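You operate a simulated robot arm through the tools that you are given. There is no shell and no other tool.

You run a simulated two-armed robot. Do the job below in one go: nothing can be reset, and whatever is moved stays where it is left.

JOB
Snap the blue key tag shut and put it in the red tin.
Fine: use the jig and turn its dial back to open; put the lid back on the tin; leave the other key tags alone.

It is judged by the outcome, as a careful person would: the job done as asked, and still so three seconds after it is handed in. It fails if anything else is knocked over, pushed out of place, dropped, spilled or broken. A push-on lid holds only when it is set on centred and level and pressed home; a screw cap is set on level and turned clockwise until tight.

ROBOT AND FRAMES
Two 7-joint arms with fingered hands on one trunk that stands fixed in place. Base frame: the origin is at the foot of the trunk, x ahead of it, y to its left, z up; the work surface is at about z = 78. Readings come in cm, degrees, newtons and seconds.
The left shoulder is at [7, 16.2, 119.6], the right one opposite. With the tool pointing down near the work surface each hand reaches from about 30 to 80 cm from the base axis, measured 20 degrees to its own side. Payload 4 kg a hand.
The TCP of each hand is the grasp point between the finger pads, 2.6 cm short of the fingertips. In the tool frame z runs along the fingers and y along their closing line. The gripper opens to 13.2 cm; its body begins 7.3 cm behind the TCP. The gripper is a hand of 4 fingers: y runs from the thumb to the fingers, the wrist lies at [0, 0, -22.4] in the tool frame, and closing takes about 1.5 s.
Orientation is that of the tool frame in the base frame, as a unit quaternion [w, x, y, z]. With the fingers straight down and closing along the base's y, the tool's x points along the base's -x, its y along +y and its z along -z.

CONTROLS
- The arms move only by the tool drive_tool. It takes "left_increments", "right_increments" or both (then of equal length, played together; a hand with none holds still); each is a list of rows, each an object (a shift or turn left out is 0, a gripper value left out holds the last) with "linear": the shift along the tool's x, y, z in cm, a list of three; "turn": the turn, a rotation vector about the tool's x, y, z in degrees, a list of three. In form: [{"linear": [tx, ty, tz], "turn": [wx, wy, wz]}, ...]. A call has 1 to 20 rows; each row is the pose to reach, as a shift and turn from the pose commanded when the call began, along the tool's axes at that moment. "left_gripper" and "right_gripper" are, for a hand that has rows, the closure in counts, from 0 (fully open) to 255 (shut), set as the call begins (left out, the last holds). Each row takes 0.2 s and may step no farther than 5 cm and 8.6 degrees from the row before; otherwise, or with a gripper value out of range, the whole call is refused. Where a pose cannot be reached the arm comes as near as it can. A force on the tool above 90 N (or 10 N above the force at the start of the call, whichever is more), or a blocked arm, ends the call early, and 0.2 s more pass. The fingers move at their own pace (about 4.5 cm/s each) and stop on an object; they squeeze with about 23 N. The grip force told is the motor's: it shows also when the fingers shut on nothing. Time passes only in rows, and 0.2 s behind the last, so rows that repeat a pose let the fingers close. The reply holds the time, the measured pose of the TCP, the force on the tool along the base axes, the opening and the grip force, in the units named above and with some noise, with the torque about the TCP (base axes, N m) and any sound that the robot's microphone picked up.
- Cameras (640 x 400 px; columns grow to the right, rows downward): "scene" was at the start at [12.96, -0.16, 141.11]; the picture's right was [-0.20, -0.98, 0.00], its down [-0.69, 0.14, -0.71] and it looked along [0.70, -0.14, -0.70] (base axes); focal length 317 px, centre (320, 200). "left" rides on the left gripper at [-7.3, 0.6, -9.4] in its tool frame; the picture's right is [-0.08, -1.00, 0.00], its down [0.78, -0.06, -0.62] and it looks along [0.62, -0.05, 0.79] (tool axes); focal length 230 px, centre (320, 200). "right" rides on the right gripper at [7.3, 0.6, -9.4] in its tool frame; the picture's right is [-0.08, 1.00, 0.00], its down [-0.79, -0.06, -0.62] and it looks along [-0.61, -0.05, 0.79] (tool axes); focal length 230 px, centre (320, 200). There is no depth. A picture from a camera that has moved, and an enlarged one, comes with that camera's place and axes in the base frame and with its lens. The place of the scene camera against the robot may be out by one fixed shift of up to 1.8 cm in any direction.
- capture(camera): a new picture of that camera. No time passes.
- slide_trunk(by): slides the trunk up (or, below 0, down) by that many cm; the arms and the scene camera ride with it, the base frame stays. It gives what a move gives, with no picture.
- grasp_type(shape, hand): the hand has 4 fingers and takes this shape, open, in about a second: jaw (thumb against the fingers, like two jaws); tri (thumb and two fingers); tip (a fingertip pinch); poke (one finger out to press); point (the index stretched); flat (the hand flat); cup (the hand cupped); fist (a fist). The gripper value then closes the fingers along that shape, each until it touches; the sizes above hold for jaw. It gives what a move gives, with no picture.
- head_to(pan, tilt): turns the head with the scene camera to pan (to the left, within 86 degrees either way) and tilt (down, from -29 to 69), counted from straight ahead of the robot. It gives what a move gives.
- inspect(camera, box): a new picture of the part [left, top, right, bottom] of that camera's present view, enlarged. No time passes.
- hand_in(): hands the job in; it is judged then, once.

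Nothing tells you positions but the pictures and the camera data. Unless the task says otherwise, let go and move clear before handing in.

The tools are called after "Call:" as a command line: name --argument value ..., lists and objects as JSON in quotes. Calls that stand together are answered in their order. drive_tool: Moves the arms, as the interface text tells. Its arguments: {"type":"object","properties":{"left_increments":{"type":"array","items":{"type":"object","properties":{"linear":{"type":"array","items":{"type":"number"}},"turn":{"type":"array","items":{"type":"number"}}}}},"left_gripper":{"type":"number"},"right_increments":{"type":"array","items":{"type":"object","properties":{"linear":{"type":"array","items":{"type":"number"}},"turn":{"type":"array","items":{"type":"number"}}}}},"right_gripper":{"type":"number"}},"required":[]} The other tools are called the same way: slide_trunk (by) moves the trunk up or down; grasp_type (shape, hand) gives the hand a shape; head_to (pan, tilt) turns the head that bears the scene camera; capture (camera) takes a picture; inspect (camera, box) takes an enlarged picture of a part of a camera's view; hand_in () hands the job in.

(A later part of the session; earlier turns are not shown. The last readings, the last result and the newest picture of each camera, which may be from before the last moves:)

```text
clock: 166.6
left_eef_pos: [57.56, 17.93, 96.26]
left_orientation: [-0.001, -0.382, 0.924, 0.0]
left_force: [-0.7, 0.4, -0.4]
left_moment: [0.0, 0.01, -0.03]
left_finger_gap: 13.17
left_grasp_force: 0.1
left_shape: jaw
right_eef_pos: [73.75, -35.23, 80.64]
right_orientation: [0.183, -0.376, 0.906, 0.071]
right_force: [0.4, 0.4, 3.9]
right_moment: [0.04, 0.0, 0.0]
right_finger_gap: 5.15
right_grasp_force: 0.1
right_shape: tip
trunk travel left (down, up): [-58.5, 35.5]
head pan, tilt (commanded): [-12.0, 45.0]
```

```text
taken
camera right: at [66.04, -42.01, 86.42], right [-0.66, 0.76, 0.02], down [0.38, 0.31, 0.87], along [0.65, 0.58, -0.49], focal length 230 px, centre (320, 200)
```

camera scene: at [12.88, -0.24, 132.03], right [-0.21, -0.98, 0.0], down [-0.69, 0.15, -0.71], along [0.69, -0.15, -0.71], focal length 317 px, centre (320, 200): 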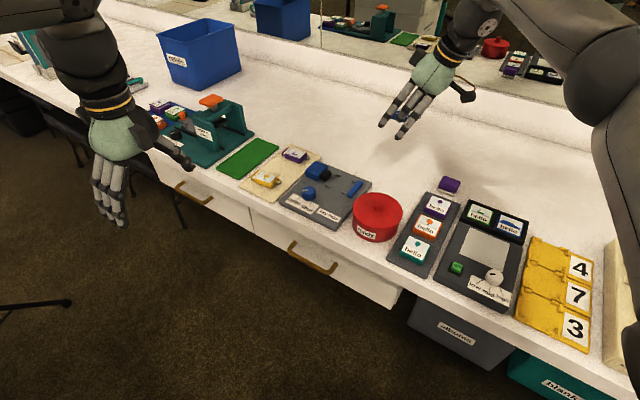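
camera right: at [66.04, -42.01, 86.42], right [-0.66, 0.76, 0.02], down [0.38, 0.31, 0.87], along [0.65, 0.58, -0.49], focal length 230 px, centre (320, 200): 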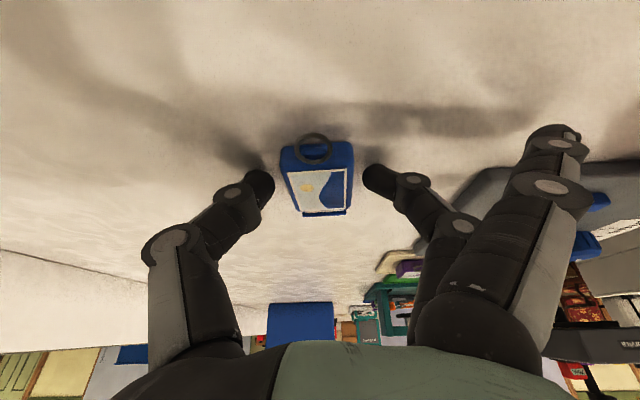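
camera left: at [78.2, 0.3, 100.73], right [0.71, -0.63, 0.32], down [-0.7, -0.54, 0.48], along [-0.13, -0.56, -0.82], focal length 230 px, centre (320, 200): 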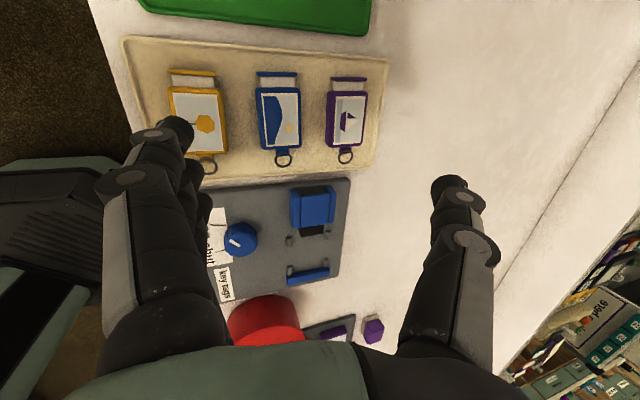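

The tag is released and flat on the bench. I'll lift clear, straighten the hand and turn it around to yaw −135°.

Call:
drive_tool --right_increments '[{"linear": [-0.8, 0, -1.85]}, {"linear": [-2.3, 0, -5.5]}, {"linear": [-3.8, 0, -9.2]}, {"linear": [-5.35, 0, -12.9], "turn": [0, 7.3, 0]}, {"linear": [-5.35, 0, -12.9], "turn": [0, 14.6, 0]}, {"linear": [-5.35, 0, -12.9], "turn": [0, 22, 0]}]' --right_gripper 60

Call:
drive_tool --right_increments '[{"turn": [0, 0, 8.5]}, {"turn": [0, 0, 17]}, {"turn": [0, 0, 25.5]}, {"turn": [0, 0, 34]}, {"turn": [0, 0, 42.5]}, {"turn": [0, 0, 51]}, {"turn": [0, 0, 59.5]}, {"turn": [0, 0, 68]}, {"turn": [0, 0, 76.5]}, {"turn": [0, 0, 85]}, {"turn": [0, 0, 93.5]}, {"turn": [0, 0, 102]}, {"turn": [0, 0, 110.5]}, {"turn": [0, 0, 119]}, {"turn": [0, 0, 127.5]}, {"turn": [0, 0, 136]}, {"turn": [0, 0, 144.5]}, {"turn": [0, 0, 153]}, {"turn": [0, 0, 161.5]}, {"turn": [0, 0, 170]}]'

Call:
capture --camera "right"

```text
clock: 168.0
left_eef_pos: [57.79, 17.73, 96.19]
left_orientation: [0.0, -0.382, 0.924, 0.0]
left_force: [0.0, -0.4, 0.3]
left_moment: [0.01, 0.03, 0.01]
left_finger_gap: 13.2
left_grasp_force: 0.0
left_shape: jaw
right_eef_pos: [70.5, -31.49, 94.2]
right_orientation: [0.007, -0.382, 0.924, -0.002]
right_force: [-0.1, -0.5, 0.1]
right_moment: [0.03, -0.01, -0.01]
right_finger_gap: 10.08
right_grasp_force: 0.1
right_shape: tip
right hand out of reach, approached as far as the arm can: row 5, 6
trunk travel left (down, up): [-58.5, 35.5]
head pan, tilt (commanded): [-12.0, 45.0]
```

```text
clock: 172.2
left_eef_pos: [57.73, 18.0, 96.25]
left_orientation: [0.0, -0.382, 0.924, -0.001]
left_force: [0.2, -0.2, -0.3]
left_moment: [-0.02, 0.03, -0.02]
left_finger_gap: 13.17
left_grasp_force: 0.0
left_shape: jaw
right_eef_pos: [70.36, -31.33, 94.29]
right_orientation: [0.002, 0.887, 0.461, 0.006]
right_force: [-0.2, 0.4, 0.3]
right_moment: [0.03, 0.01, 0.01]
right_finger_gap: 10.11
right_grasp_force: 0.1
right_shape: tip
trunk travel left (down, up): [-58.5, 35.5]
head pan, tilt (commanded): [-12.0, 45.0]
```

```text
taken
camera right: at [74.94, -25.58, 103.57], right [0.77, -0.64, 0.01], down [-0.51, -0.61, 0.61], along [-0.38, -0.47, -0.79], focal length 230 px, centre (320, 200)
```

right: 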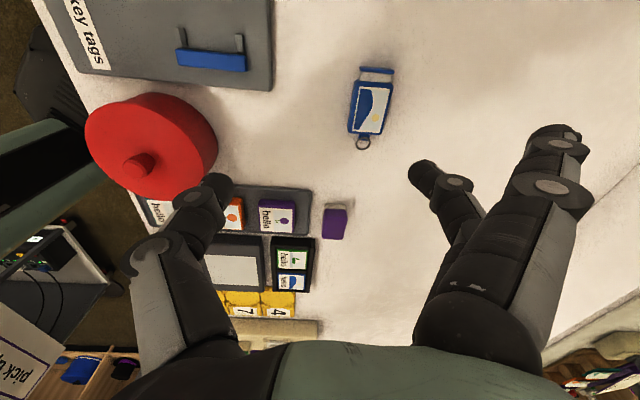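

Yaw −135° is reachable too. I'll finish the turn, tilt 22° again for reach and hover over the tag with the fingers on its back side.

Call:
drive_tool --right_increments '[{"turn": [-0.6, 7.3, 3.3]}, {"linear": [-0.4, 1.7, 1.4], "turn": [-1.3, 14.6, 6.6]}, {"linear": [-0.8, 3.4, 2.9], "turn": [-1.9, 21.9, 9.86]}, {"linear": [-1.22, 5.18, 4.3], "turn": [-1.9, 21.9, 9.86]}]' --right_gripper 158

Call:
capture --camera "right"

Call:
inspect --camera "right" --box '[240, 120, 432, 240]'

```text
clock: 173.2
left_eef_pos: [57.69, 17.9, 96.19]
left_orientation: [0.0, -0.383, 0.924, 0.0]
left_force: [0.4, 0.6, 0.3]
left_moment: [0.0, 0.01, 0.01]
left_finger_gap: 13.17
left_grasp_force: 0.0
left_shape: jaw
right_eef_pos: [73.99, -35.17, 90.24]
right_orientation: [-0.07, 0.906, 0.376, 0.182]
right_force: [0.8, -0.2, 0.4]
right_moment: [-0.01, 0.01, 0.01]
right_finger_gap: 5.12
right_grasp_force: 0.1
right_shape: tip
trunk travel left (down, up): [-58.5, 35.5]
head pan, tilt (commanded): [-12.0, 45.0]
```

```text
taken
camera right: at [76.62, -33.27, 101.55], right [0.66, -0.76, -0.02], down [-0.72, -0.64, 0.27], along [-0.22, -0.16, -0.96], focal length 230 px, centre (320, 200)
```

right: 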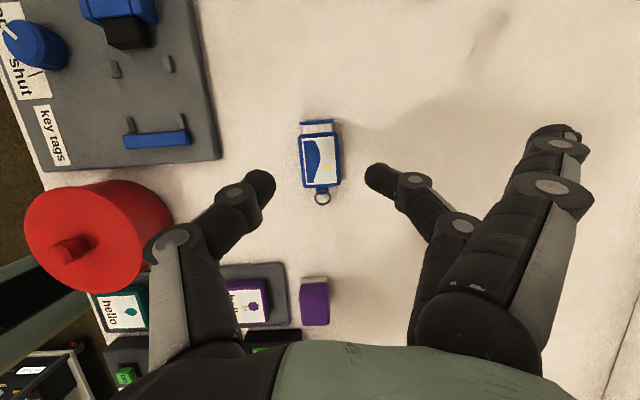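

```text
3.33 times, centred on (336, 180) of right
camera zoom: at [76.62, -33.27, 101.55], right [0.66, -0.76, -0.02], down [-0.72, -0.64, 0.27], along [-0.22, -0.16, -0.96], focal length 767 px, centre (267, 267)
```

zoom: 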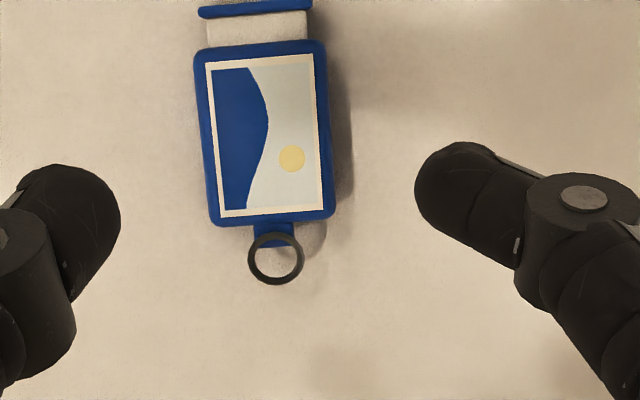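

This overhead view is excellent. The tag is at (74.57,-34.39), aligned with the hand to within a fraction of a degree. I'll descend onto it.

Call:
drive_tool --right_increments '[{"linear": [-1, -0.2, 2.7]}, {"linear": [-2, -0.27, 5.4]}, {"linear": [-2.9, -0.27, 7.7]}, {"linear": [-3.25, -0.27, 8.65]}]'

Call:
capture --camera "right"

Call:
inspect --camera "right" --box '[240, 120, 400, 220]'

```text
clock: 174.2
left_eef_pos: [57.82, 17.97, 96.14]
left_orientation: [0.0, -0.383, 0.924, 0.0]
left_force: [0.2, -0.1, -0.1]
left_moment: [0.01, 0.01, 0.01]
left_finger_gap: 13.17
left_grasp_force: 0.0
left_shape: jaw
right_eef_pos: [74.14, -34.88, 80.82]
right_orientation: [-0.072, 0.906, 0.377, 0.181]
right_force: [-0.2, 0.2, 0.1]
right_moment: [0.01, 0.03, 0.01]
right_finger_gap: 5.08
right_grasp_force: 0.0
right_shape: tip
trunk travel left (down, up): [-58.5, 35.5]
head pan, tilt (commanded): [-12.0, 45.0]
```

```text
taken
camera right: at [76.73, -32.97, 92.19], right [0.66, -0.76, -0.02], down [-0.72, -0.64, 0.27], along [-0.22, -0.16, -0.96], focal length 230 px, centre (320, 200)
```

right: 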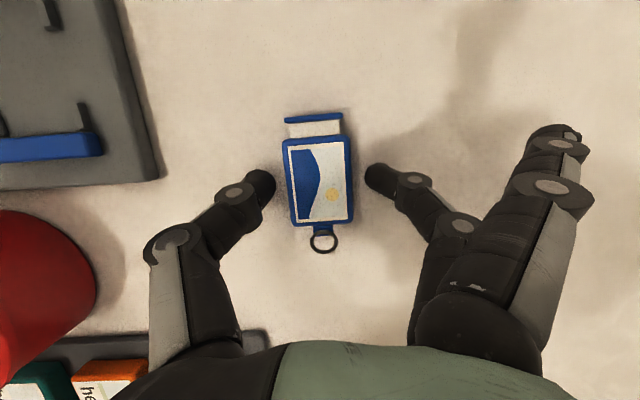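

```text
4.00 times, centred on (320, 170) of right
camera zoom: at [76.73, -32.97, 92.19], right [0.66, -0.76, -0.02], down [-0.72, -0.64, 0.27], along [-0.22, -0.16, -0.96], focal length 920 px, centre (320, 320)
```

zoom: 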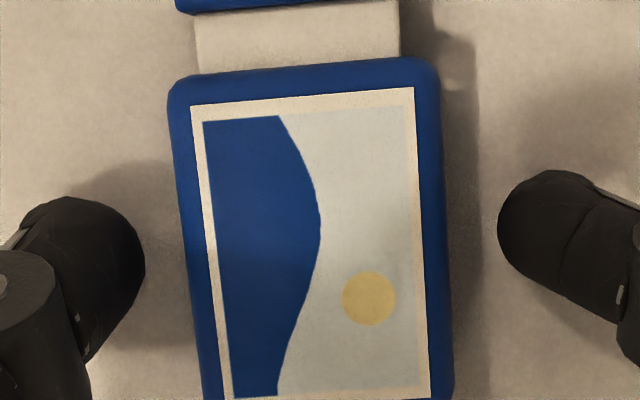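

Well centred. I'll close the pinch.

Call:
drive_tool --right_increments '[{"linear": [0, 0, 0]}, {"linear": [0, 0, 0]}, {"linear": [0, 0, 0]}, {"linear": [0, 0, 0]}, {"linear": [0, 0, 0]}, {"linear": [0, 0, 0]}]' --right_gripper 200

Call:
capture --camera "right"

```text
clock: 175.6
left_eef_pos: [57.7, 17.91, 96.19]
left_orientation: [0.0, -0.383, 0.924, 0.0]
left_force: [0.0, 0.8, -0.9]
left_moment: [-0.03, -0.02, 0.01]
left_finger_gap: 13.2
left_grasp_force: 0.1
left_shape: jaw
right_eef_pos: [74.15, -34.79, 80.84]
right_orientation: [-0.071, 0.906, 0.377, 0.181]
right_force: [-0.2, -1.0, 0.4]
right_moment: [-0.03, 0.0, 0.0]
right_finger_gap: 3.21
right_grasp_force: 23.1
right_shape: tip
trunk travel left (down, up): [-58.5, 35.5]
head pan, tilt (commanded): [-12.0, 45.0]
```

```text
taken
camera right: at [76.72, -32.97, 92.25], right [0.66, -0.76, -0.02], down [-0.72, -0.64, 0.27], along [-0.22, -0.16, -0.96], focal length 230 px, centre (320, 200)
```

right: 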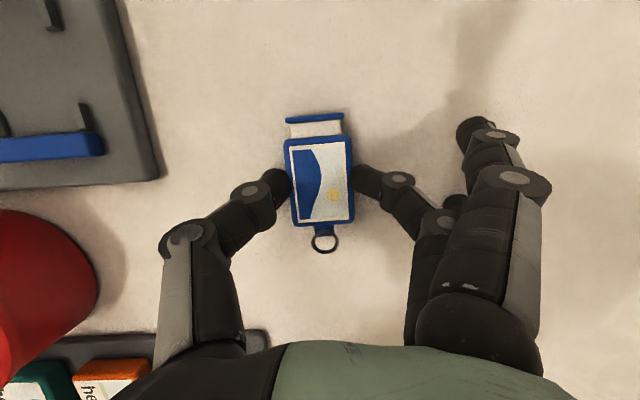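

Gripped firmly at 23 N. I'll lift it and carry it over to the nest.

Call:
drive_tool --right_increments '[{"linear": [0.4, 0, -0.9]}, {"linear": [1.4, 0, -3.5]}, {"linear": [2.9, 0.1, -7]}, {"linear": [4.3, 0.1, -10.35]}, {"linear": [5.8, -3.6, -9.8]}, {"linear": [7.3, -7.3, -9.2]}, {"linear": [8.7, -11.1, -8.6]}, {"linear": [10.2, -14.8, -8.06]}]'

Call:
capture --camera "right"

Call:
inspect --camera "right" --box '[208, 40, 432, 180]'

```text
clock: 177.4
left_eef_pos: [57.64, 17.88, 96.29]
left_orientation: [0.0, -0.383, 0.924, 0.0]
left_force: [0.1, 0.0, 0.2]
left_moment: [-0.03, -0.01, 0.01]
left_finger_gap: 13.21
left_grasp_force: 0.1
left_shape: jaw
right_eef_pos: [68.14, -19.77, 92.1]
right_orientation: [-0.071, 0.906, 0.377, 0.181]
right_force: [0.3, 0.7, 0.1]
right_moment: [-0.03, 0.01, 0.01]
right_finger_gap: 3.2
right_grasp_force: 23.4
right_shape: tip
trunk travel left (down, up): [-58.5, 35.5]
head pan, tilt (commanded): [-12.0, 45.0]
```

```text
taken
camera right: at [70.79, -17.82, 103.51], right [0.66, -0.75, -0.02], down [-0.72, -0.64, 0.27], along [-0.22, -0.16, -0.96], focal length 230 px, centre (320, 200)
```

right: 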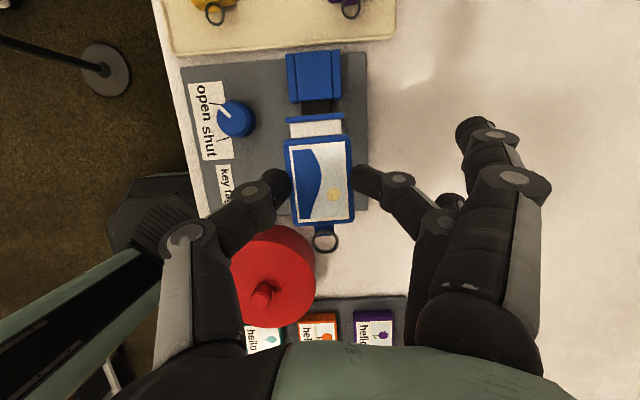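

```text
2.86 times, centred on (320, 110) of right
camera zoom: at [70.79, -17.82, 103.51], right [0.66, -0.75, -0.02], down [-0.72, -0.64, 0.27], along [-0.22, -0.16, -0.96], focal length 657 px, centre (320, 457)
```

zoom: 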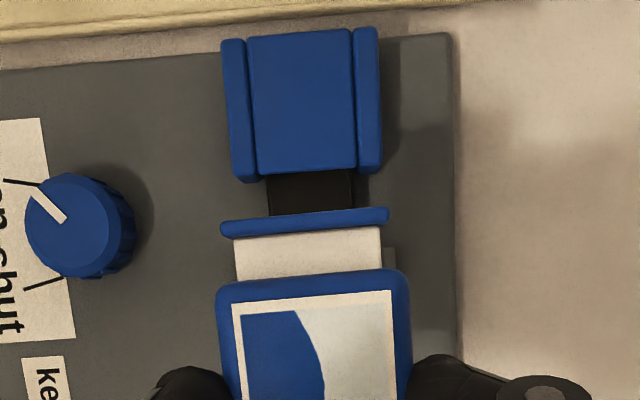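

The tag hides the nest from here. I'll shift the hand back by 8 cm to see the nest clearly and measure it.

Call:
drive_tool --right_increments '[{"linear": [0, 4, 0]}, {"linear": [0, 8, 0]}]'

Call:
capture --camera "right"

Call:
inspect --camera "right" --box '[140, 40, 332, 160]'

Call:
inspect --camera "right" --box '[140, 110, 332, 230]'

```text
clock: 178.0
left_eef_pos: [57.75, 17.91, 96.06]
left_orientation: [0.0, -0.384, 0.924, 0.001]
left_force: [0.1, 0.2, -0.3]
left_moment: [0.01, -0.02, -0.03]
left_finger_gap: 13.21
left_grasp_force: 0.0
left_shape: jaw
right_eef_pos: [73.76, -25.62, 91.93]
right_orientation: [-0.071, 0.906, 0.377, 0.18]
right_force: [-0.7, -0.1, -1.1]
right_moment: [0.01, -0.02, -0.01]
right_finger_gap: 3.2
right_grasp_force: 22.8
right_shape: tip
trunk travel left (down, up): [-58.5, 35.5]
head pan, tilt (commanded): [-12.0, 45.0]
```

```text
taken
camera right: at [76.41, -23.68, 103.34], right [0.66, -0.76, -0.02], down [-0.72, -0.64, 0.27], along [-0.22, -0.16, -0.96], focal length 230 px, centre (320, 200)
```

right: 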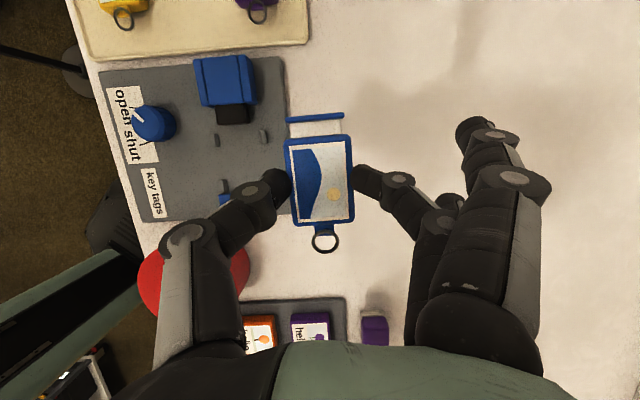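

```text
3.33 times, centred on (236, 100) of right
camera zoom: at [76.41, -23.68, 103.34], right [0.66, -0.76, -0.02], down [-0.72, -0.64, 0.27], along [-0.22, -0.16, -0.96], focal length 767 px, centre (600, 533)
```

zoom: 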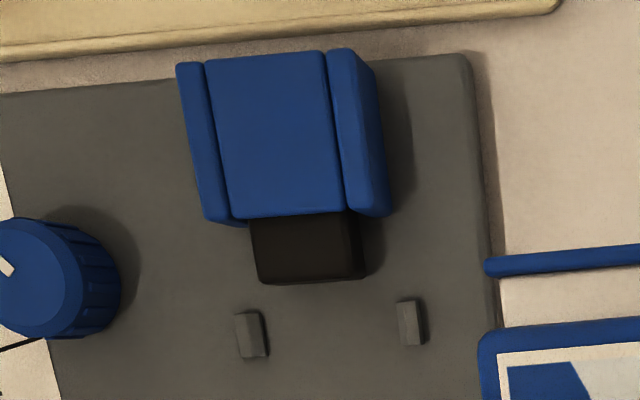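

```text
3.33 times, centred on (236, 170) of right
camera zoom: at [76.41, -23.68, 103.34], right [0.66, -0.76, -0.02], down [-0.72, -0.64, 0.27], along [-0.22, -0.16, -0.96], focal length 767 px, centre (600, 300)
```

zoom: 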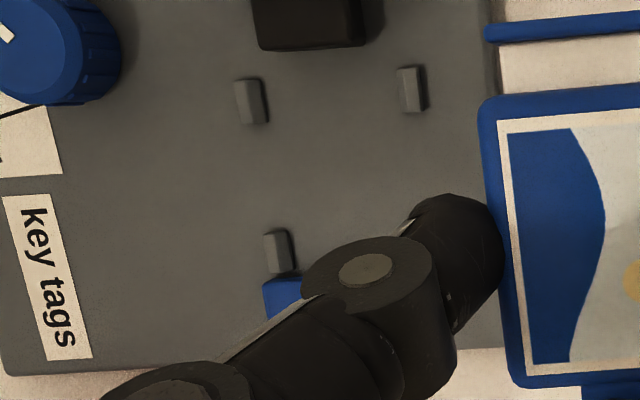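

I can see the plunger and its guide ridges, but the thumb hides the stop bar. I'll shift a bit more to measure the bar too.

Call:
drive_tool --right_increments '[{"linear": [-4, 2, 1.6]}, {"linear": [-8, 4, 3.3]}]'

Call:
capture --camera "right"

Call:
inspect --camera "right" --box '[100, 0, 292, 120]'

```text
clock: 178.6
left_eef_pos: [57.77, 17.81, 96.28]
left_orientation: [-0.001, -0.383, 0.924, 0.0]
left_force: [0.2, -0.6, 0.3]
left_moment: [-0.02, -0.05, -0.01]
left_finger_gap: 13.2
left_grasp_force: 0.0
left_shape: jaw
right_eef_pos: [72.32, -32.85, 85.8]
right_orientation: [-0.072, 0.905, 0.377, 0.182]
right_force: [0.0, 0.1, 0.1]
right_moment: [0.02, -0.01, 0.04]
right_finger_gap: 3.15
right_grasp_force: 23.1
right_shape: tip
trunk travel left (down, up): [-58.5, 35.5]
head pan, tilt (commanded): [-12.0, 45.0]
```

```text
taken
camera right: at [75.01, -31.04, 97.3], right [0.66, -0.75, -0.02], down [-0.72, -0.64, 0.27], along [-0.22, -0.16, -0.96], focal length 230 px, centre (320, 200)
```

right: 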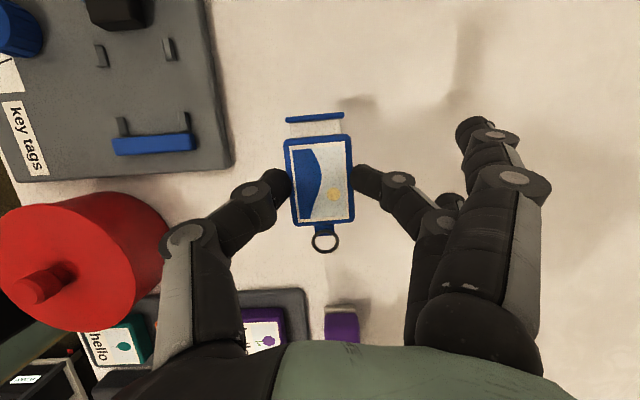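

```text
3.33 times, centred on (196, 60) of right
camera zoom: at [75.01, -31.04, 97.3], right [0.66, -0.75, -0.02], down [-0.72, -0.64, 0.27], along [-0.22, -0.16, -0.96], focal length 767 px, centre (733, 667)
```

zoom: 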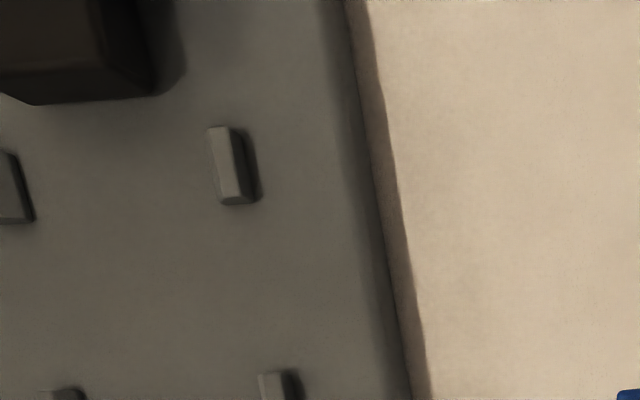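

Call:
inspect --camera "right" --box '[70, 60, 230, 160]'

Call:
inspect --camera "right" --box '[70, 0, 230, 100]'

```text
4.00 times, centred on (150, 110) of right
camera zoom: at [75.01, -31.04, 97.3], right [0.66, -0.75, -0.02], down [-0.72, -0.64, 0.27], along [-0.22, -0.16, -0.96], focal length 920 px, centre (1000, 560)
```

zoom: 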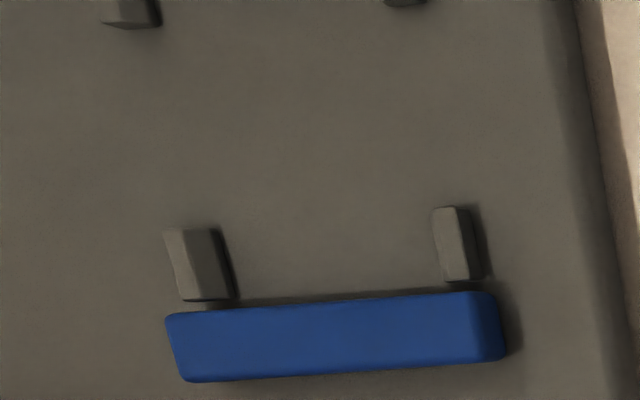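

```text
4.00 times, centred on (150, 50) of right
camera zoom: at [75.01, -31.04, 97.3], right [0.66, -0.75, -0.02], down [-0.72, -0.64, 0.27], along [-0.22, -0.16, -0.96], focal length 920 px, centre (1000, 800)
```

zoom: 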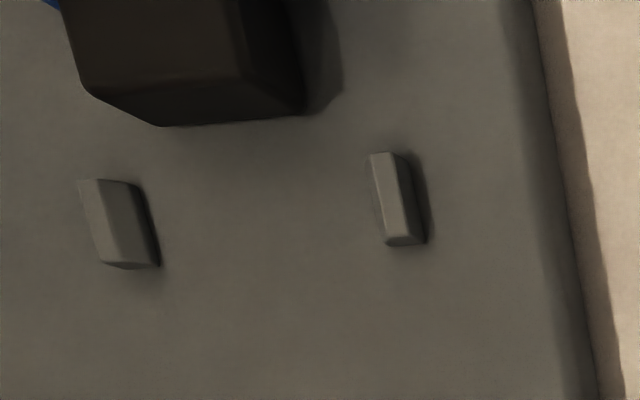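

Measured in bench axes: the bar's inner face is at u=32.0, the plunger face at u=39.1, and the guides are centred on n=62.15. The tag needs its centre at u≈35.25, n≈62.15, which puts the TCP near (68.45,-19.44). I'll go above it.

Call:
drive_tool --right_increments '[{"linear": [1.6, 0, -3.9]}, {"linear": [3.2, -3.1, -3.3]}, {"linear": [4.8, -6.2, -2.7]}, {"linear": [6.3, -9.2, -2]}, {"linear": [7.89, -12.2, -1.42]}]'

Call:
drive_tool --right_increments '[{"linear": [-0.76, 0, 1.85]}, {"linear": [-1.53, 0, 3.7]}, {"linear": [-2.1, 0, 5.1]}]'

Call:
capture --camera "right"

Call:
inspect --camera "right" --box '[240, 60, 400, 160]'

Call:
inspect --camera "scene" --box '[270, 130, 398, 210]'

```text
clock: 179.8
left_eef_pos: [57.76, 17.98, 96.14]
left_orientation: [-0.001, -0.383, 0.924, 0.001]
left_force: [0.4, 0.2, 0.8]
left_moment: [-0.04, -0.01, -0.01]
left_finger_gap: 13.2
left_grasp_force: 0.1
left_shape: jaw
right_eef_pos: [68.34, -19.23, 90.27]
right_orientation: [-0.071, 0.906, 0.376, 0.181]
right_force: [-0.4, -0.5, -0.3]
right_moment: [0.0, -0.01, 0.0]
right_finger_gap: 3.16
right_grasp_force: 23.1
right_shape: tip
trunk travel left (down, up): [-58.5, 35.5]
head pan, tilt (commanded): [-12.0, 45.0]
```

```text
clock: 180.6
left_eef_pos: [57.73, 17.88, 96.2]
left_orientation: [0.0, -0.383, 0.924, 0.0]
left_force: [0.8, -1.3, 0.1]
left_moment: [-0.01, -0.01, 0.0]
left_finger_gap: 13.21
left_grasp_force: 0.1
left_shape: jaw
right_eef_pos: [68.3, -19.27, 84.63]
right_orientation: [-0.071, 0.906, 0.376, 0.182]
right_force: [0.2, 0.4, -0.7]
right_moment: [0.0, 0.02, 0.0]
right_finger_gap: 3.17
right_grasp_force: 22.8
right_shape: tip
trunk travel left (down, up): [-58.5, 35.5]
head pan, tilt (commanded): [-12.0, 45.0]
```

```text
taken
camera right: at [70.95, -17.36, 96.0], right [0.66, -0.76, -0.02], down [-0.72, -0.64, 0.27], along [-0.22, -0.16, -0.96], focal length 230 px, centre (320, 200)
```

right: 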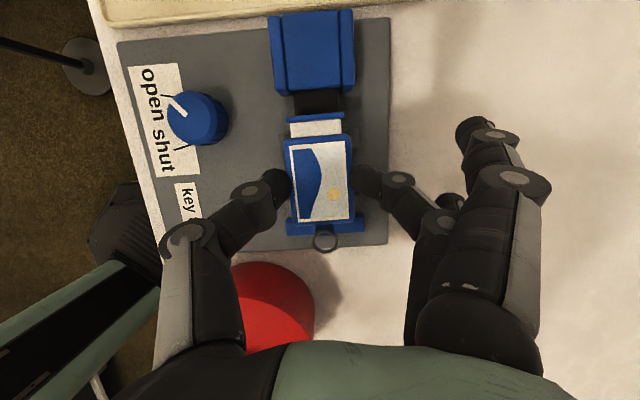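

```text
4.00 times, centred on (320, 110) of right
camera zoom: at [70.95, -17.36, 96.0], right [0.66, -0.76, -0.02], down [-0.72, -0.64, 0.27], along [-0.22, -0.16, -0.96], focal length 920 px, centre (320, 560)
```

zoom: 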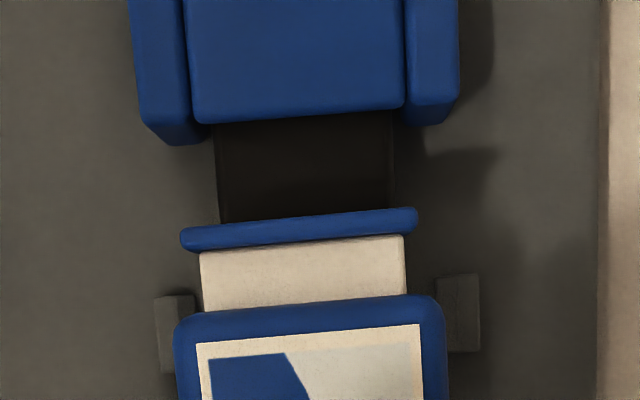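

```text
5.00 times, centred on (334, 170) of scene
camera zoom: at [12.95, -0.23, 132.03], right [-0.21, -0.98, 0.0], down [-0.69, 0.15, -0.71], along [0.69, -0.15, -0.71], focal length 1587 px, centre (250, 350)
```

zoom: 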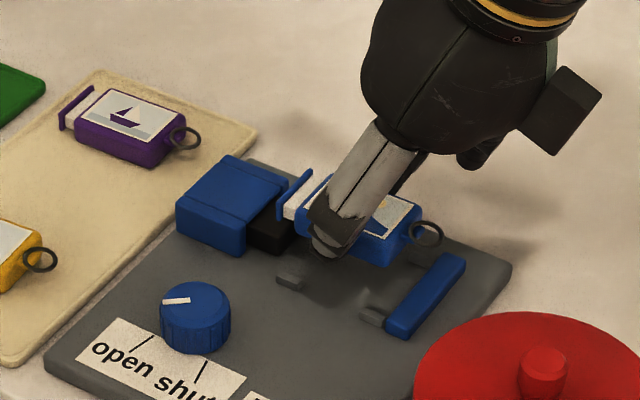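

Sideways the tag is centred between the guides to within 0.1 cm. Lengthwise the fit is tight, so I'll check the ring end against the bar.

Call:
inspect --camera "right" --box '[260, 190, 388, 270]'

Call:
inspect --camera "scene" --box '[308, 150, 372, 190]'

```text
5.00 times, centred on (324, 230) of right
camera zoom: at [70.95, -17.36, 96.0], right [0.66, -0.76, -0.02], down [-0.72, -0.64, 0.27], along [-0.22, -0.16, -0.96], focal length 1150 px, centre (300, 50)
```

zoom: 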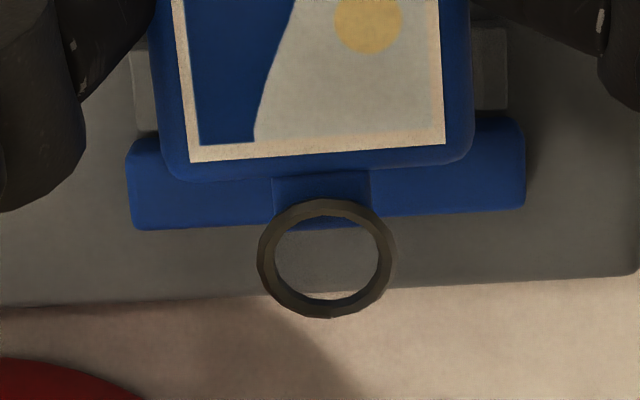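

```text
10.00 times, centred on (340, 170) of scene
camera zoom: at [12.95, -0.23, 132.03], right [-0.21, -0.98, 0.0], down [-0.69, 0.15, -0.71], along [0.69, -0.15, -0.71], focal length 3174 px, centre (120, 500)
```

zoom: 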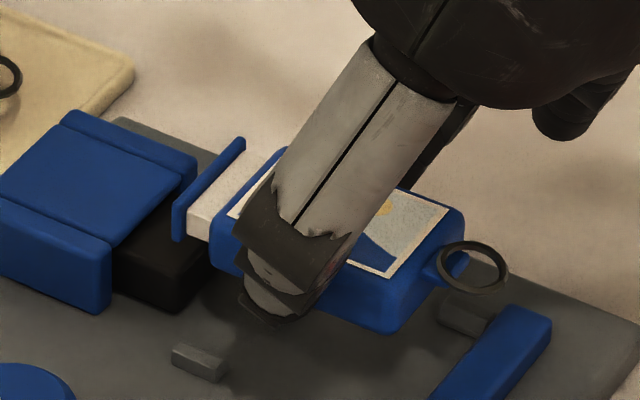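

The ring sits above the bar's height, and the body and tab clear the bar. I'll shift 0.15 cm toward the bar so the cap clears the plunger, then lower slowly.

Call:
drive_tool --right_increments '[{"linear": [-0.5, 0, 0.8]}, {"linear": [-0.8, 0, 1.5]}, {"linear": [-1.06, 0, 2.16]}]'

Call:
drive_tool --right_increments '[{"linear": [-0.08, 0, 0.18]}, {"linear": [-0.15, 0, 0.37]}]'

Call:
inspect --camera "right" --box '[240, 60, 400, 160]'

Call:
inspect --camera "scene" --box '[308, 150, 372, 190]'

```text
clock: 181.4
left_eef_pos: [57.81, 17.84, 96.26]
left_orientation: [-0.001, -0.382, 0.924, 0.0]
left_force: [-0.8, -0.3, 1.6]
left_moment: [0.0, -0.01, -0.03]
left_finger_gap: 13.19
left_grasp_force: 0.1
left_shape: jaw
right_eef_pos: [68.42, -19.48, 82.25]
right_orientation: [-0.072, 0.906, 0.376, 0.182]
right_force: [0.3, -0.9, -1.3]
right_moment: [0.0, -0.02, 0.01]
right_finger_gap: 3.19
right_grasp_force: 22.9
right_shape: tip
trunk travel left (down, up): [-58.5, 35.5]
head pan, tilt (commanded): [-12.0, 45.0]
```

```text
clock: 182.0
left_eef_pos: [57.71, 17.91, 96.2]
left_orientation: [0.0, -0.383, 0.924, 0.0]
left_force: [-0.8, 0.7, -0.3]
left_moment: [0.0, 0.04, 0.03]
left_finger_gap: 13.19
left_grasp_force: 0.2
left_shape: jaw
right_eef_pos: [68.35, -19.39, 82.02]
right_orientation: [-0.072, 0.905, 0.377, 0.183]
right_force: [0.2, 0.5, 3.1]
right_moment: [-0.01, -0.06, 0.01]
right_finger_gap: 3.17
right_grasp_force: 23.3
right_shape: tip
trunk travel left (down, up): [-58.5, 35.5]
head pan, tilt (commanded): [-12.0, 45.0]
```

```text
4.00 times, centred on (320, 110) of right
camera zoom: at [70.78, -17.56, 93.38], right [0.66, -0.75, -0.02], down [-0.72, -0.64, 0.27], along [-0.22, -0.16, -0.96], focal length 920 px, centre (320, 560)
```

zoom: 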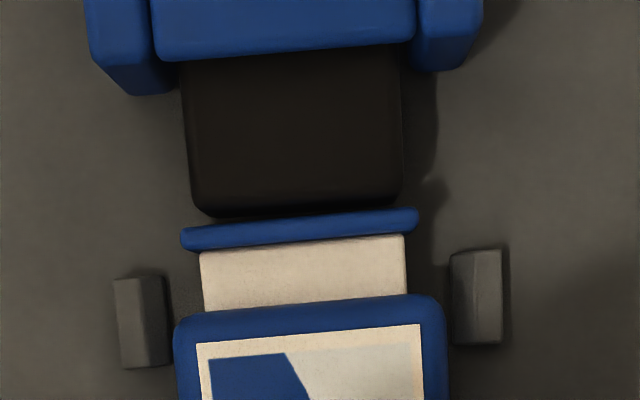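

```text
10.00 times, centred on (340, 170) of scene
camera zoom: at [12.86, -0.19, 132.04], right [-0.21, -0.98, 0.0], down [-0.69, 0.15, -0.71], along [0.69, -0.15, -0.71], focal length 3174 px, centre (120, 500)
```

zoom: 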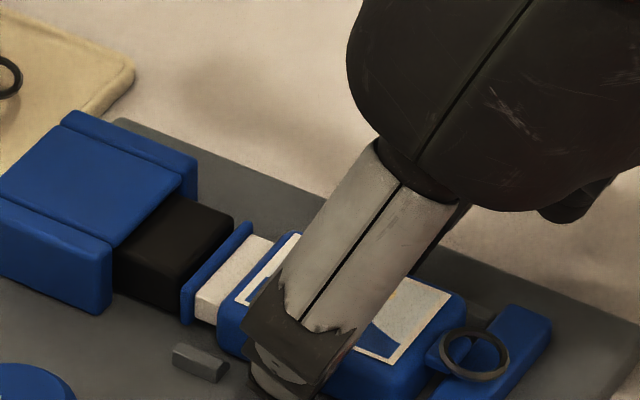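

Light contact of 3 N at TCP z=82.0, and the tag is between plunger and bar. I'll lower a touch more to confirm it's seated.

Call:
drive_tool --right_increments '[{"linear": [-0.04, 0, 0.1]}, {"linear": [-0.04, 0, 0.1]}]'

Call:
inspect --camera "right" --box '[260, 190, 388, 270]'

Call:
inspect --camera "right" --box '[270, 90, 370, 152]'

```text
clock: 182.6
left_eef_pos: [57.65, 17.93, 96.34]
left_orientation: [-0.001, -0.383, 0.924, 0.0]
left_force: [1.0, -0.4, 0.3]
left_moment: [0.01, 0.02, 0.03]
left_finger_gap: 13.19
left_grasp_force: 0.1
left_shape: jaw
right_eef_pos: [68.21, -19.48, 81.96]
right_orientation: [-0.071, 0.905, 0.377, 0.182]
right_force: [0.2, 0.5, 7.8]
right_moment: [0.02, -0.08, 0.0]
right_finger_gap: 3.17
right_grasp_force: 23.3
right_shape: tip
trunk travel left (down, up): [-58.5, 35.5]
head pan, tilt (commanded): [-12.0, 45.0]
```

```text
5.00 times, centred on (324, 230) of right
camera zoom: at [70.77, -17.55, 93.34], right [0.66, -0.76, -0.02], down [-0.72, -0.64, 0.27], along [-0.22, -0.16, -0.96], focal length 1150 px, centre (300, 50)
```

zoom: 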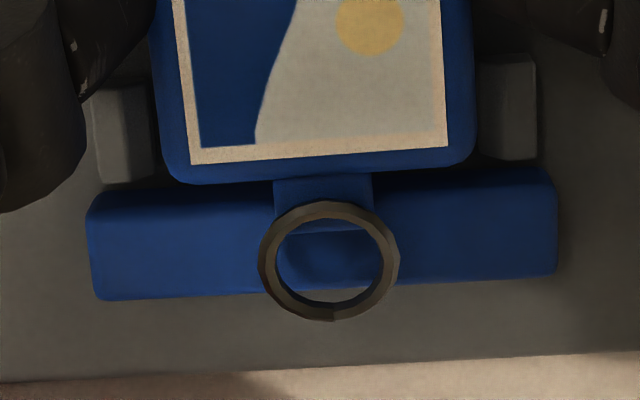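

```text
6.40 times, centred on (320, 121) of right
camera zoom: at [70.77, -17.55, 93.34], right [0.66, -0.76, -0.02], down [-0.72, -0.64, 0.27], along [-0.22, -0.16, -0.96], focal length 1472 px, centre (320, 706)
```

zoom: 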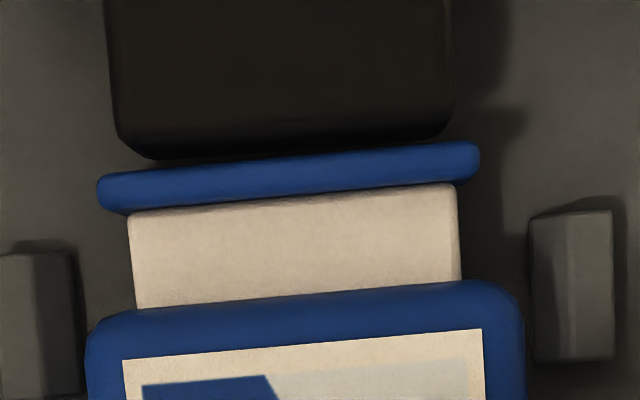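

The force rose quickly and is centred under the tag, so it's lying flat on the jig plate. I'll release it.

Call:
drive_tool --right_increments '[{"linear": [0.03, 0, -0.06]}, {"linear": [0.03, 0, -0.06]}, {"linear": [0.03, 0, -0.06]}, {"linear": [0.03, 0, -0.06]}, {"linear": [0.03, 0, -0.06]}]' --right_gripper 160

Call:
inspect --camera "right" --box '[240, 80, 400, 180]'

Call:
inspect --camera "scene" --box '[308, 150, 372, 190]'

```text
clock: 183.8
left_eef_pos: [57.58, 17.91, 96.11]
left_orientation: [0.0, -0.383, 0.924, 0.0]
left_force: [-0.5, 0.0, 0.3]
left_moment: [0.03, -0.04, 0.01]
left_finger_gap: 13.19
left_grasp_force: 0.0
left_shape: jaw
right_eef_pos: [68.12, -19.57, 81.92]
right_orientation: [-0.071, 0.906, 0.376, 0.182]
right_force: [0.3, -1.4, 3.6]
right_moment: [0.06, 0.07, 0.0]
right_finger_gap: 4.71
right_grasp_force: 0.0
right_shape: tip
trunk travel left (down, up): [-58.5, 35.5]
head pan, tilt (commanded): [-12.0, 45.0]
```

```text
4.00 times, centred on (320, 130) of right
camera zoom: at [70.79, -17.54, 93.25], right [0.66, -0.76, -0.02], down [-0.72, -0.64, 0.27], along [-0.22, -0.16, -0.96], focal length 920 px, centre (320, 480)
```

zoom: 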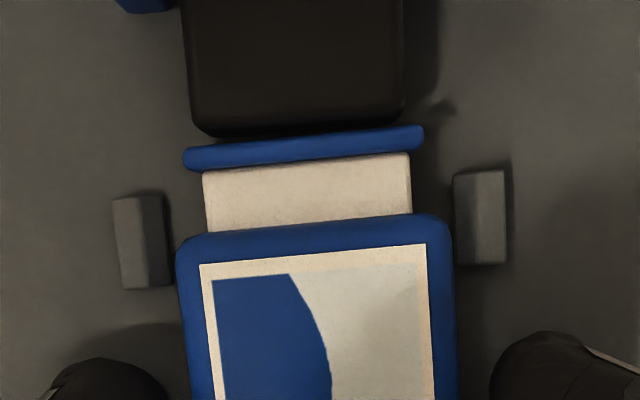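

```text
10.00 times, centred on (340, 170) of scene
camera zoom: at [12.86, -0.21, 132.04], right [-0.21, -0.98, 0.0], down [-0.69, 0.15, -0.71], along [0.69, -0.15, -0.71], focal length 3174 px, centre (120, 500)
```

zoom: 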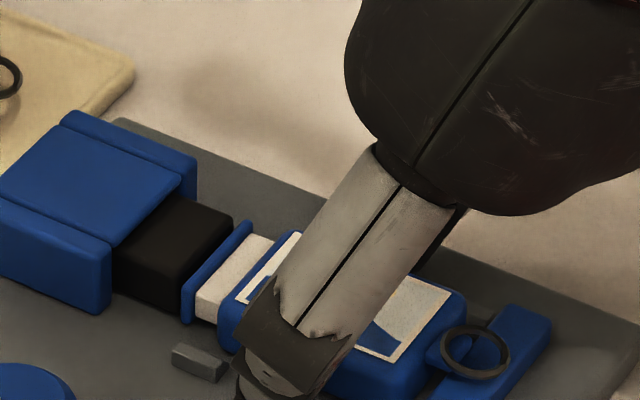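

Released. I'll lift straight up and check that the tag stays put.

Call:
drive_tool --right_increments '[{"linear": [0.2, 0, -0.46]}, {"linear": [0.76, 0, -1.85]}, {"linear": [1.9, 0, -4.6]}, {"linear": [3.4, 0, -8.3]}, {"linear": [4.2, 0, -10.2]}]' --right_gripper 150

Call:
capture --camera "right"

Call:
inspect --camera "right" --box '[240, 60, 400, 160]'

Call:
inspect --camera "scene" --box '[290, 140, 386, 200]'

```text
clock: 185.0
left_eef_pos: [57.74, 18.0, 96.13]
left_orientation: [0.0, -0.383, 0.924, 0.001]
left_force: [0.4, 1.1, 0.3]
left_moment: [0.0, 0.03, -0.01]
left_finger_gap: 13.19
left_grasp_force: 0.0
left_shape: jaw
right_eef_pos: [68.32, -19.55, 92.86]
right_orientation: [-0.072, 0.905, 0.379, 0.181]
right_force: [0.8, -0.6, 0.2]
right_moment: [0.0, -0.01, -0.01]
right_finger_gap: 5.38
right_grasp_force: 0.0
right_shape: tip
right hand out of reach, approached as far as the arm can: row 5
trunk travel left (down, up): [-58.5, 35.5]
head pan, tilt (commanded): [-12.0, 45.0]
```

```text
taken
camera right: at [71.03, -17.6, 104.17], right [0.66, -0.75, -0.02], down [-0.72, -0.64, 0.27], along [-0.22, -0.16, -0.96], focal length 230 px, centre (320, 200)
```

right: 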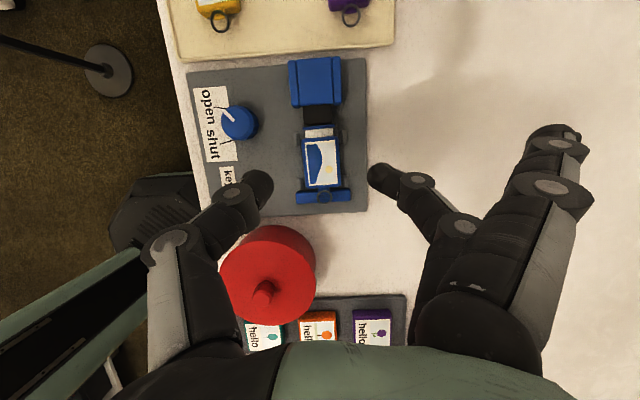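

```text
4.00 times, centred on (320, 110) of right
camera zoom: at [71.03, -17.6, 104.17], right [0.66, -0.75, -0.02], down [-0.72, -0.64, 0.27], along [-0.22, -0.16, -0.96], focal length 920 px, centre (320, 560)
```

zoom: 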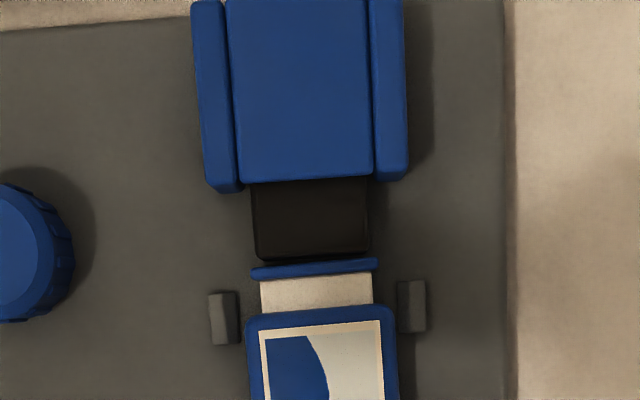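

```text
6.67 times, centred on (338, 170) of scene
camera zoom: at [12.91, -0.19, 132.03], right [-0.21, -0.98, 0.0], down [-0.69, 0.15, -0.71], along [0.69, -0.15, -0.71], focal length 2116 px, centre (200, 400)
```

zoom: 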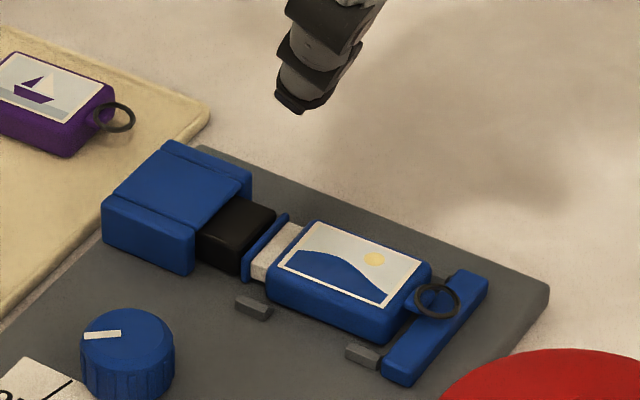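

The tag lies square in the nest with its ring over the bar. Next is the dial, so I'll take a closer look at it.

Call:
inspect --camera "right" --box '[190, 80, 286, 140]'

Call:
inspect --camera "scene" --box '[270, 170, 350, 220]'

```text
6.67 times, centred on (238, 110) of right
camera zoom: at [71.03, -17.6, 104.17], right [0.66, -0.75, -0.02], down [-0.72, -0.64, 0.27], along [-0.22, -0.16, -0.96], focal length 1534 px, centre (867, 800)
```

zoom: 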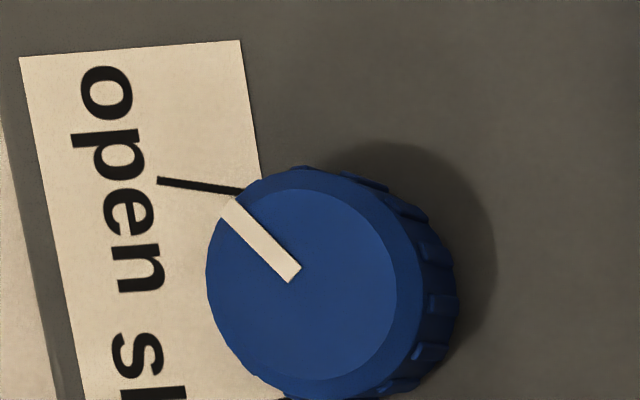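

```text
8.00 times, centred on (310, 195) of scene
camera zoom: at [12.91, -0.19, 132.03], right [-0.21, -0.98, 0.0], down [-0.69, 0.15, -0.71], along [0.69, -0.15, -0.71], focal length 2539 px, centre (400, 240)
```

zoom: 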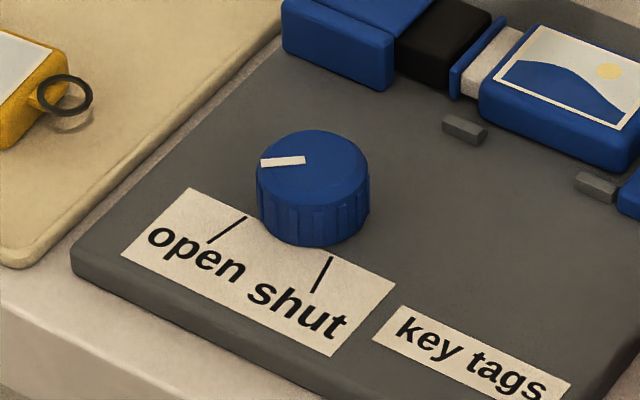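

The dial's centre is at about (66.4,-10.3), its top near z=81, and it points to "open". I'll switch the right hand to jaw, turn it to yaw −45° and hover over the dial.

Call:
grasp_type --shape "jaw" --hand "right"

Call:
drive_tool --right_increments '[{"linear": [0.4, -0.7, 0.2], "turn": [1.62, -1.58, -8.02]}, {"linear": [0.8, -1.4, 0.5], "turn": [3.24, -3.15, -16.04]}, {"linear": [1.2, -2.2, 0.7], "turn": [4.87, -4.73, -24.05]}, {"linear": [1.6, -2.9, 1], "turn": [6.49, -6.31, -32.07]}, {"linear": [2, -3.6, 1.2], "turn": [8.11, -7.88, -40.09]}, {"linear": [2.4, -4.3, 1.5], "turn": [9.73, -9.46, -48.11]}, {"linear": [2.9, -5, 1.7], "turn": [11.35, -11.03, -56.13]}, {"linear": [3.3, -5.7, 2], "turn": [12.97, -12.61, -64.15]}, {"linear": [3.7, -6.5, 2.2], "turn": [14.6, -14.19, -72.16]}, {"linear": [4.1, -7.2, 2.5], "turn": [16.22, -15.76, -80.18]}, {"linear": [4.49, -7.9, 2.74], "turn": [17.84, -17.34, -88.2]}]' --right_gripper 135

Call:
capture --camera "right"

Call:
capture --camera "scene"

```text
clock: 185.9
left_eef_pos: [57.72, 17.88, 96.15]
left_orientation: [0.0, -0.384, 0.923, 0.0]
left_force: [0.8, -0.3, 0.3]
left_moment: [-0.02, -0.02, 0.02]
left_finger_gap: 13.19
left_grasp_force: 0.1
left_shape: jaw
right_eef_pos: [68.58, -19.5, 92.71]
right_orientation: [-0.073, 0.904, 0.379, 0.182]
right_force: [-0.1, -0.3, -0.7]
right_moment: [-0.02, 0.0, 0.01]
right_finger_gap: 13.22
right_grasp_force: 0.0
right_shape: jaw
trunk travel left (down, up): [-58.5, 35.5]
head pan, tilt (commanded): [-12.0, 45.0]
```

```text
clock: 188.3
left_eef_pos: [57.67, 18.04, 96.21]
left_orientation: [0.0, -0.382, 0.924, 0.0]
left_force: [-0.2, -0.5, 0.3]
left_moment: [-0.02, 0.0, 0.02]
left_finger_gap: 13.19
left_grasp_force: 0.1
left_shape: jaw
right_eef_pos: [66.6, -10.16, 91.91]
right_orientation: [0.001, 0.385, 0.923, 0.0]
right_force: [0.0, -0.2, 0.0]
right_moment: [-0.01, -0.01, -0.02]
right_finger_gap: 6.28
right_grasp_force: 0.0
right_shape: jaw
trunk travel left (down, up): [-58.5, 35.5]
head pan, tilt (commanded): [-12.0, 45.0]
```

```text
taken
camera right: at [61.84, -4.62, 101.24], right [0.76, 0.65, 0.0], down [0.51, -0.6, 0.62], along [0.4, -0.47, -0.79], focal length 230 px, centre (320, 200)
```

right: 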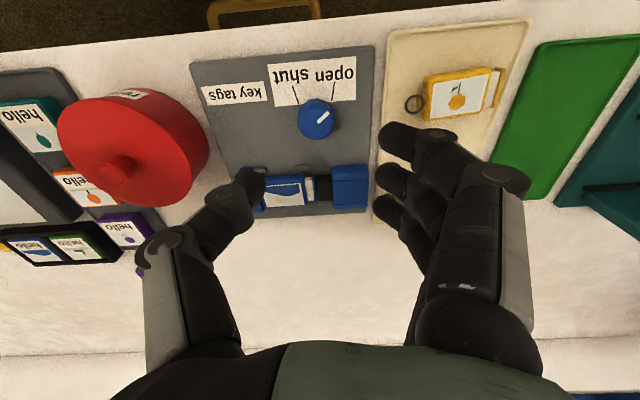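

```text
taken
camera scene: at [12.9, -0.1, 132.03], right [-0.21, -0.98, 0.0], down [-0.69, 0.15, -0.71], along [0.69, -0.15, -0.71], focal length 317 px, centre (320, 200)
```

scene: 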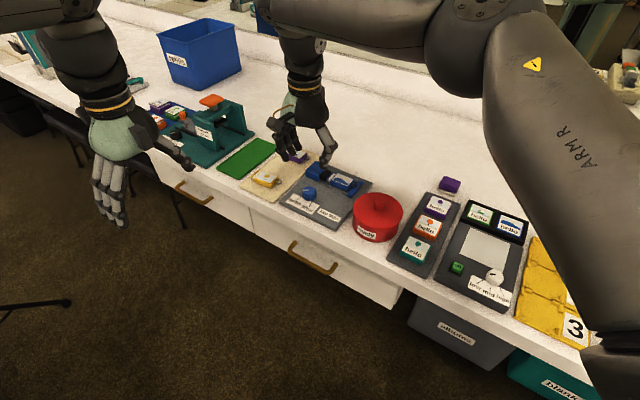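

Call:
inspect --camera "right" --box '[256, 60, 384, 140]'

```text
5.00 times, centred on (320, 100) of right
camera zoom: at [61.84, -4.62, 101.24], right [0.76, 0.65, 0.0], down [0.51, -0.6, 0.62], along [0.4, -0.47, -0.79], focal length 1150 px, centre (320, 700)
```

zoom: 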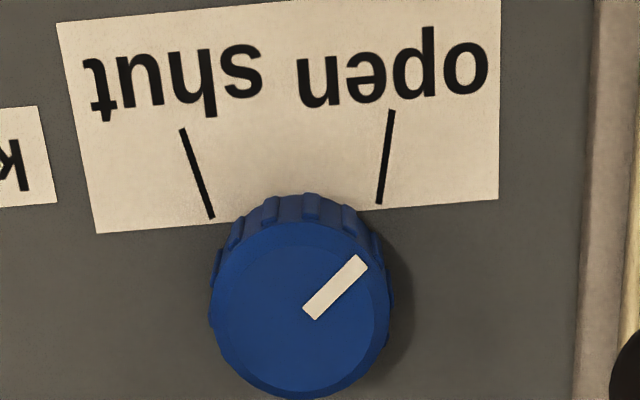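

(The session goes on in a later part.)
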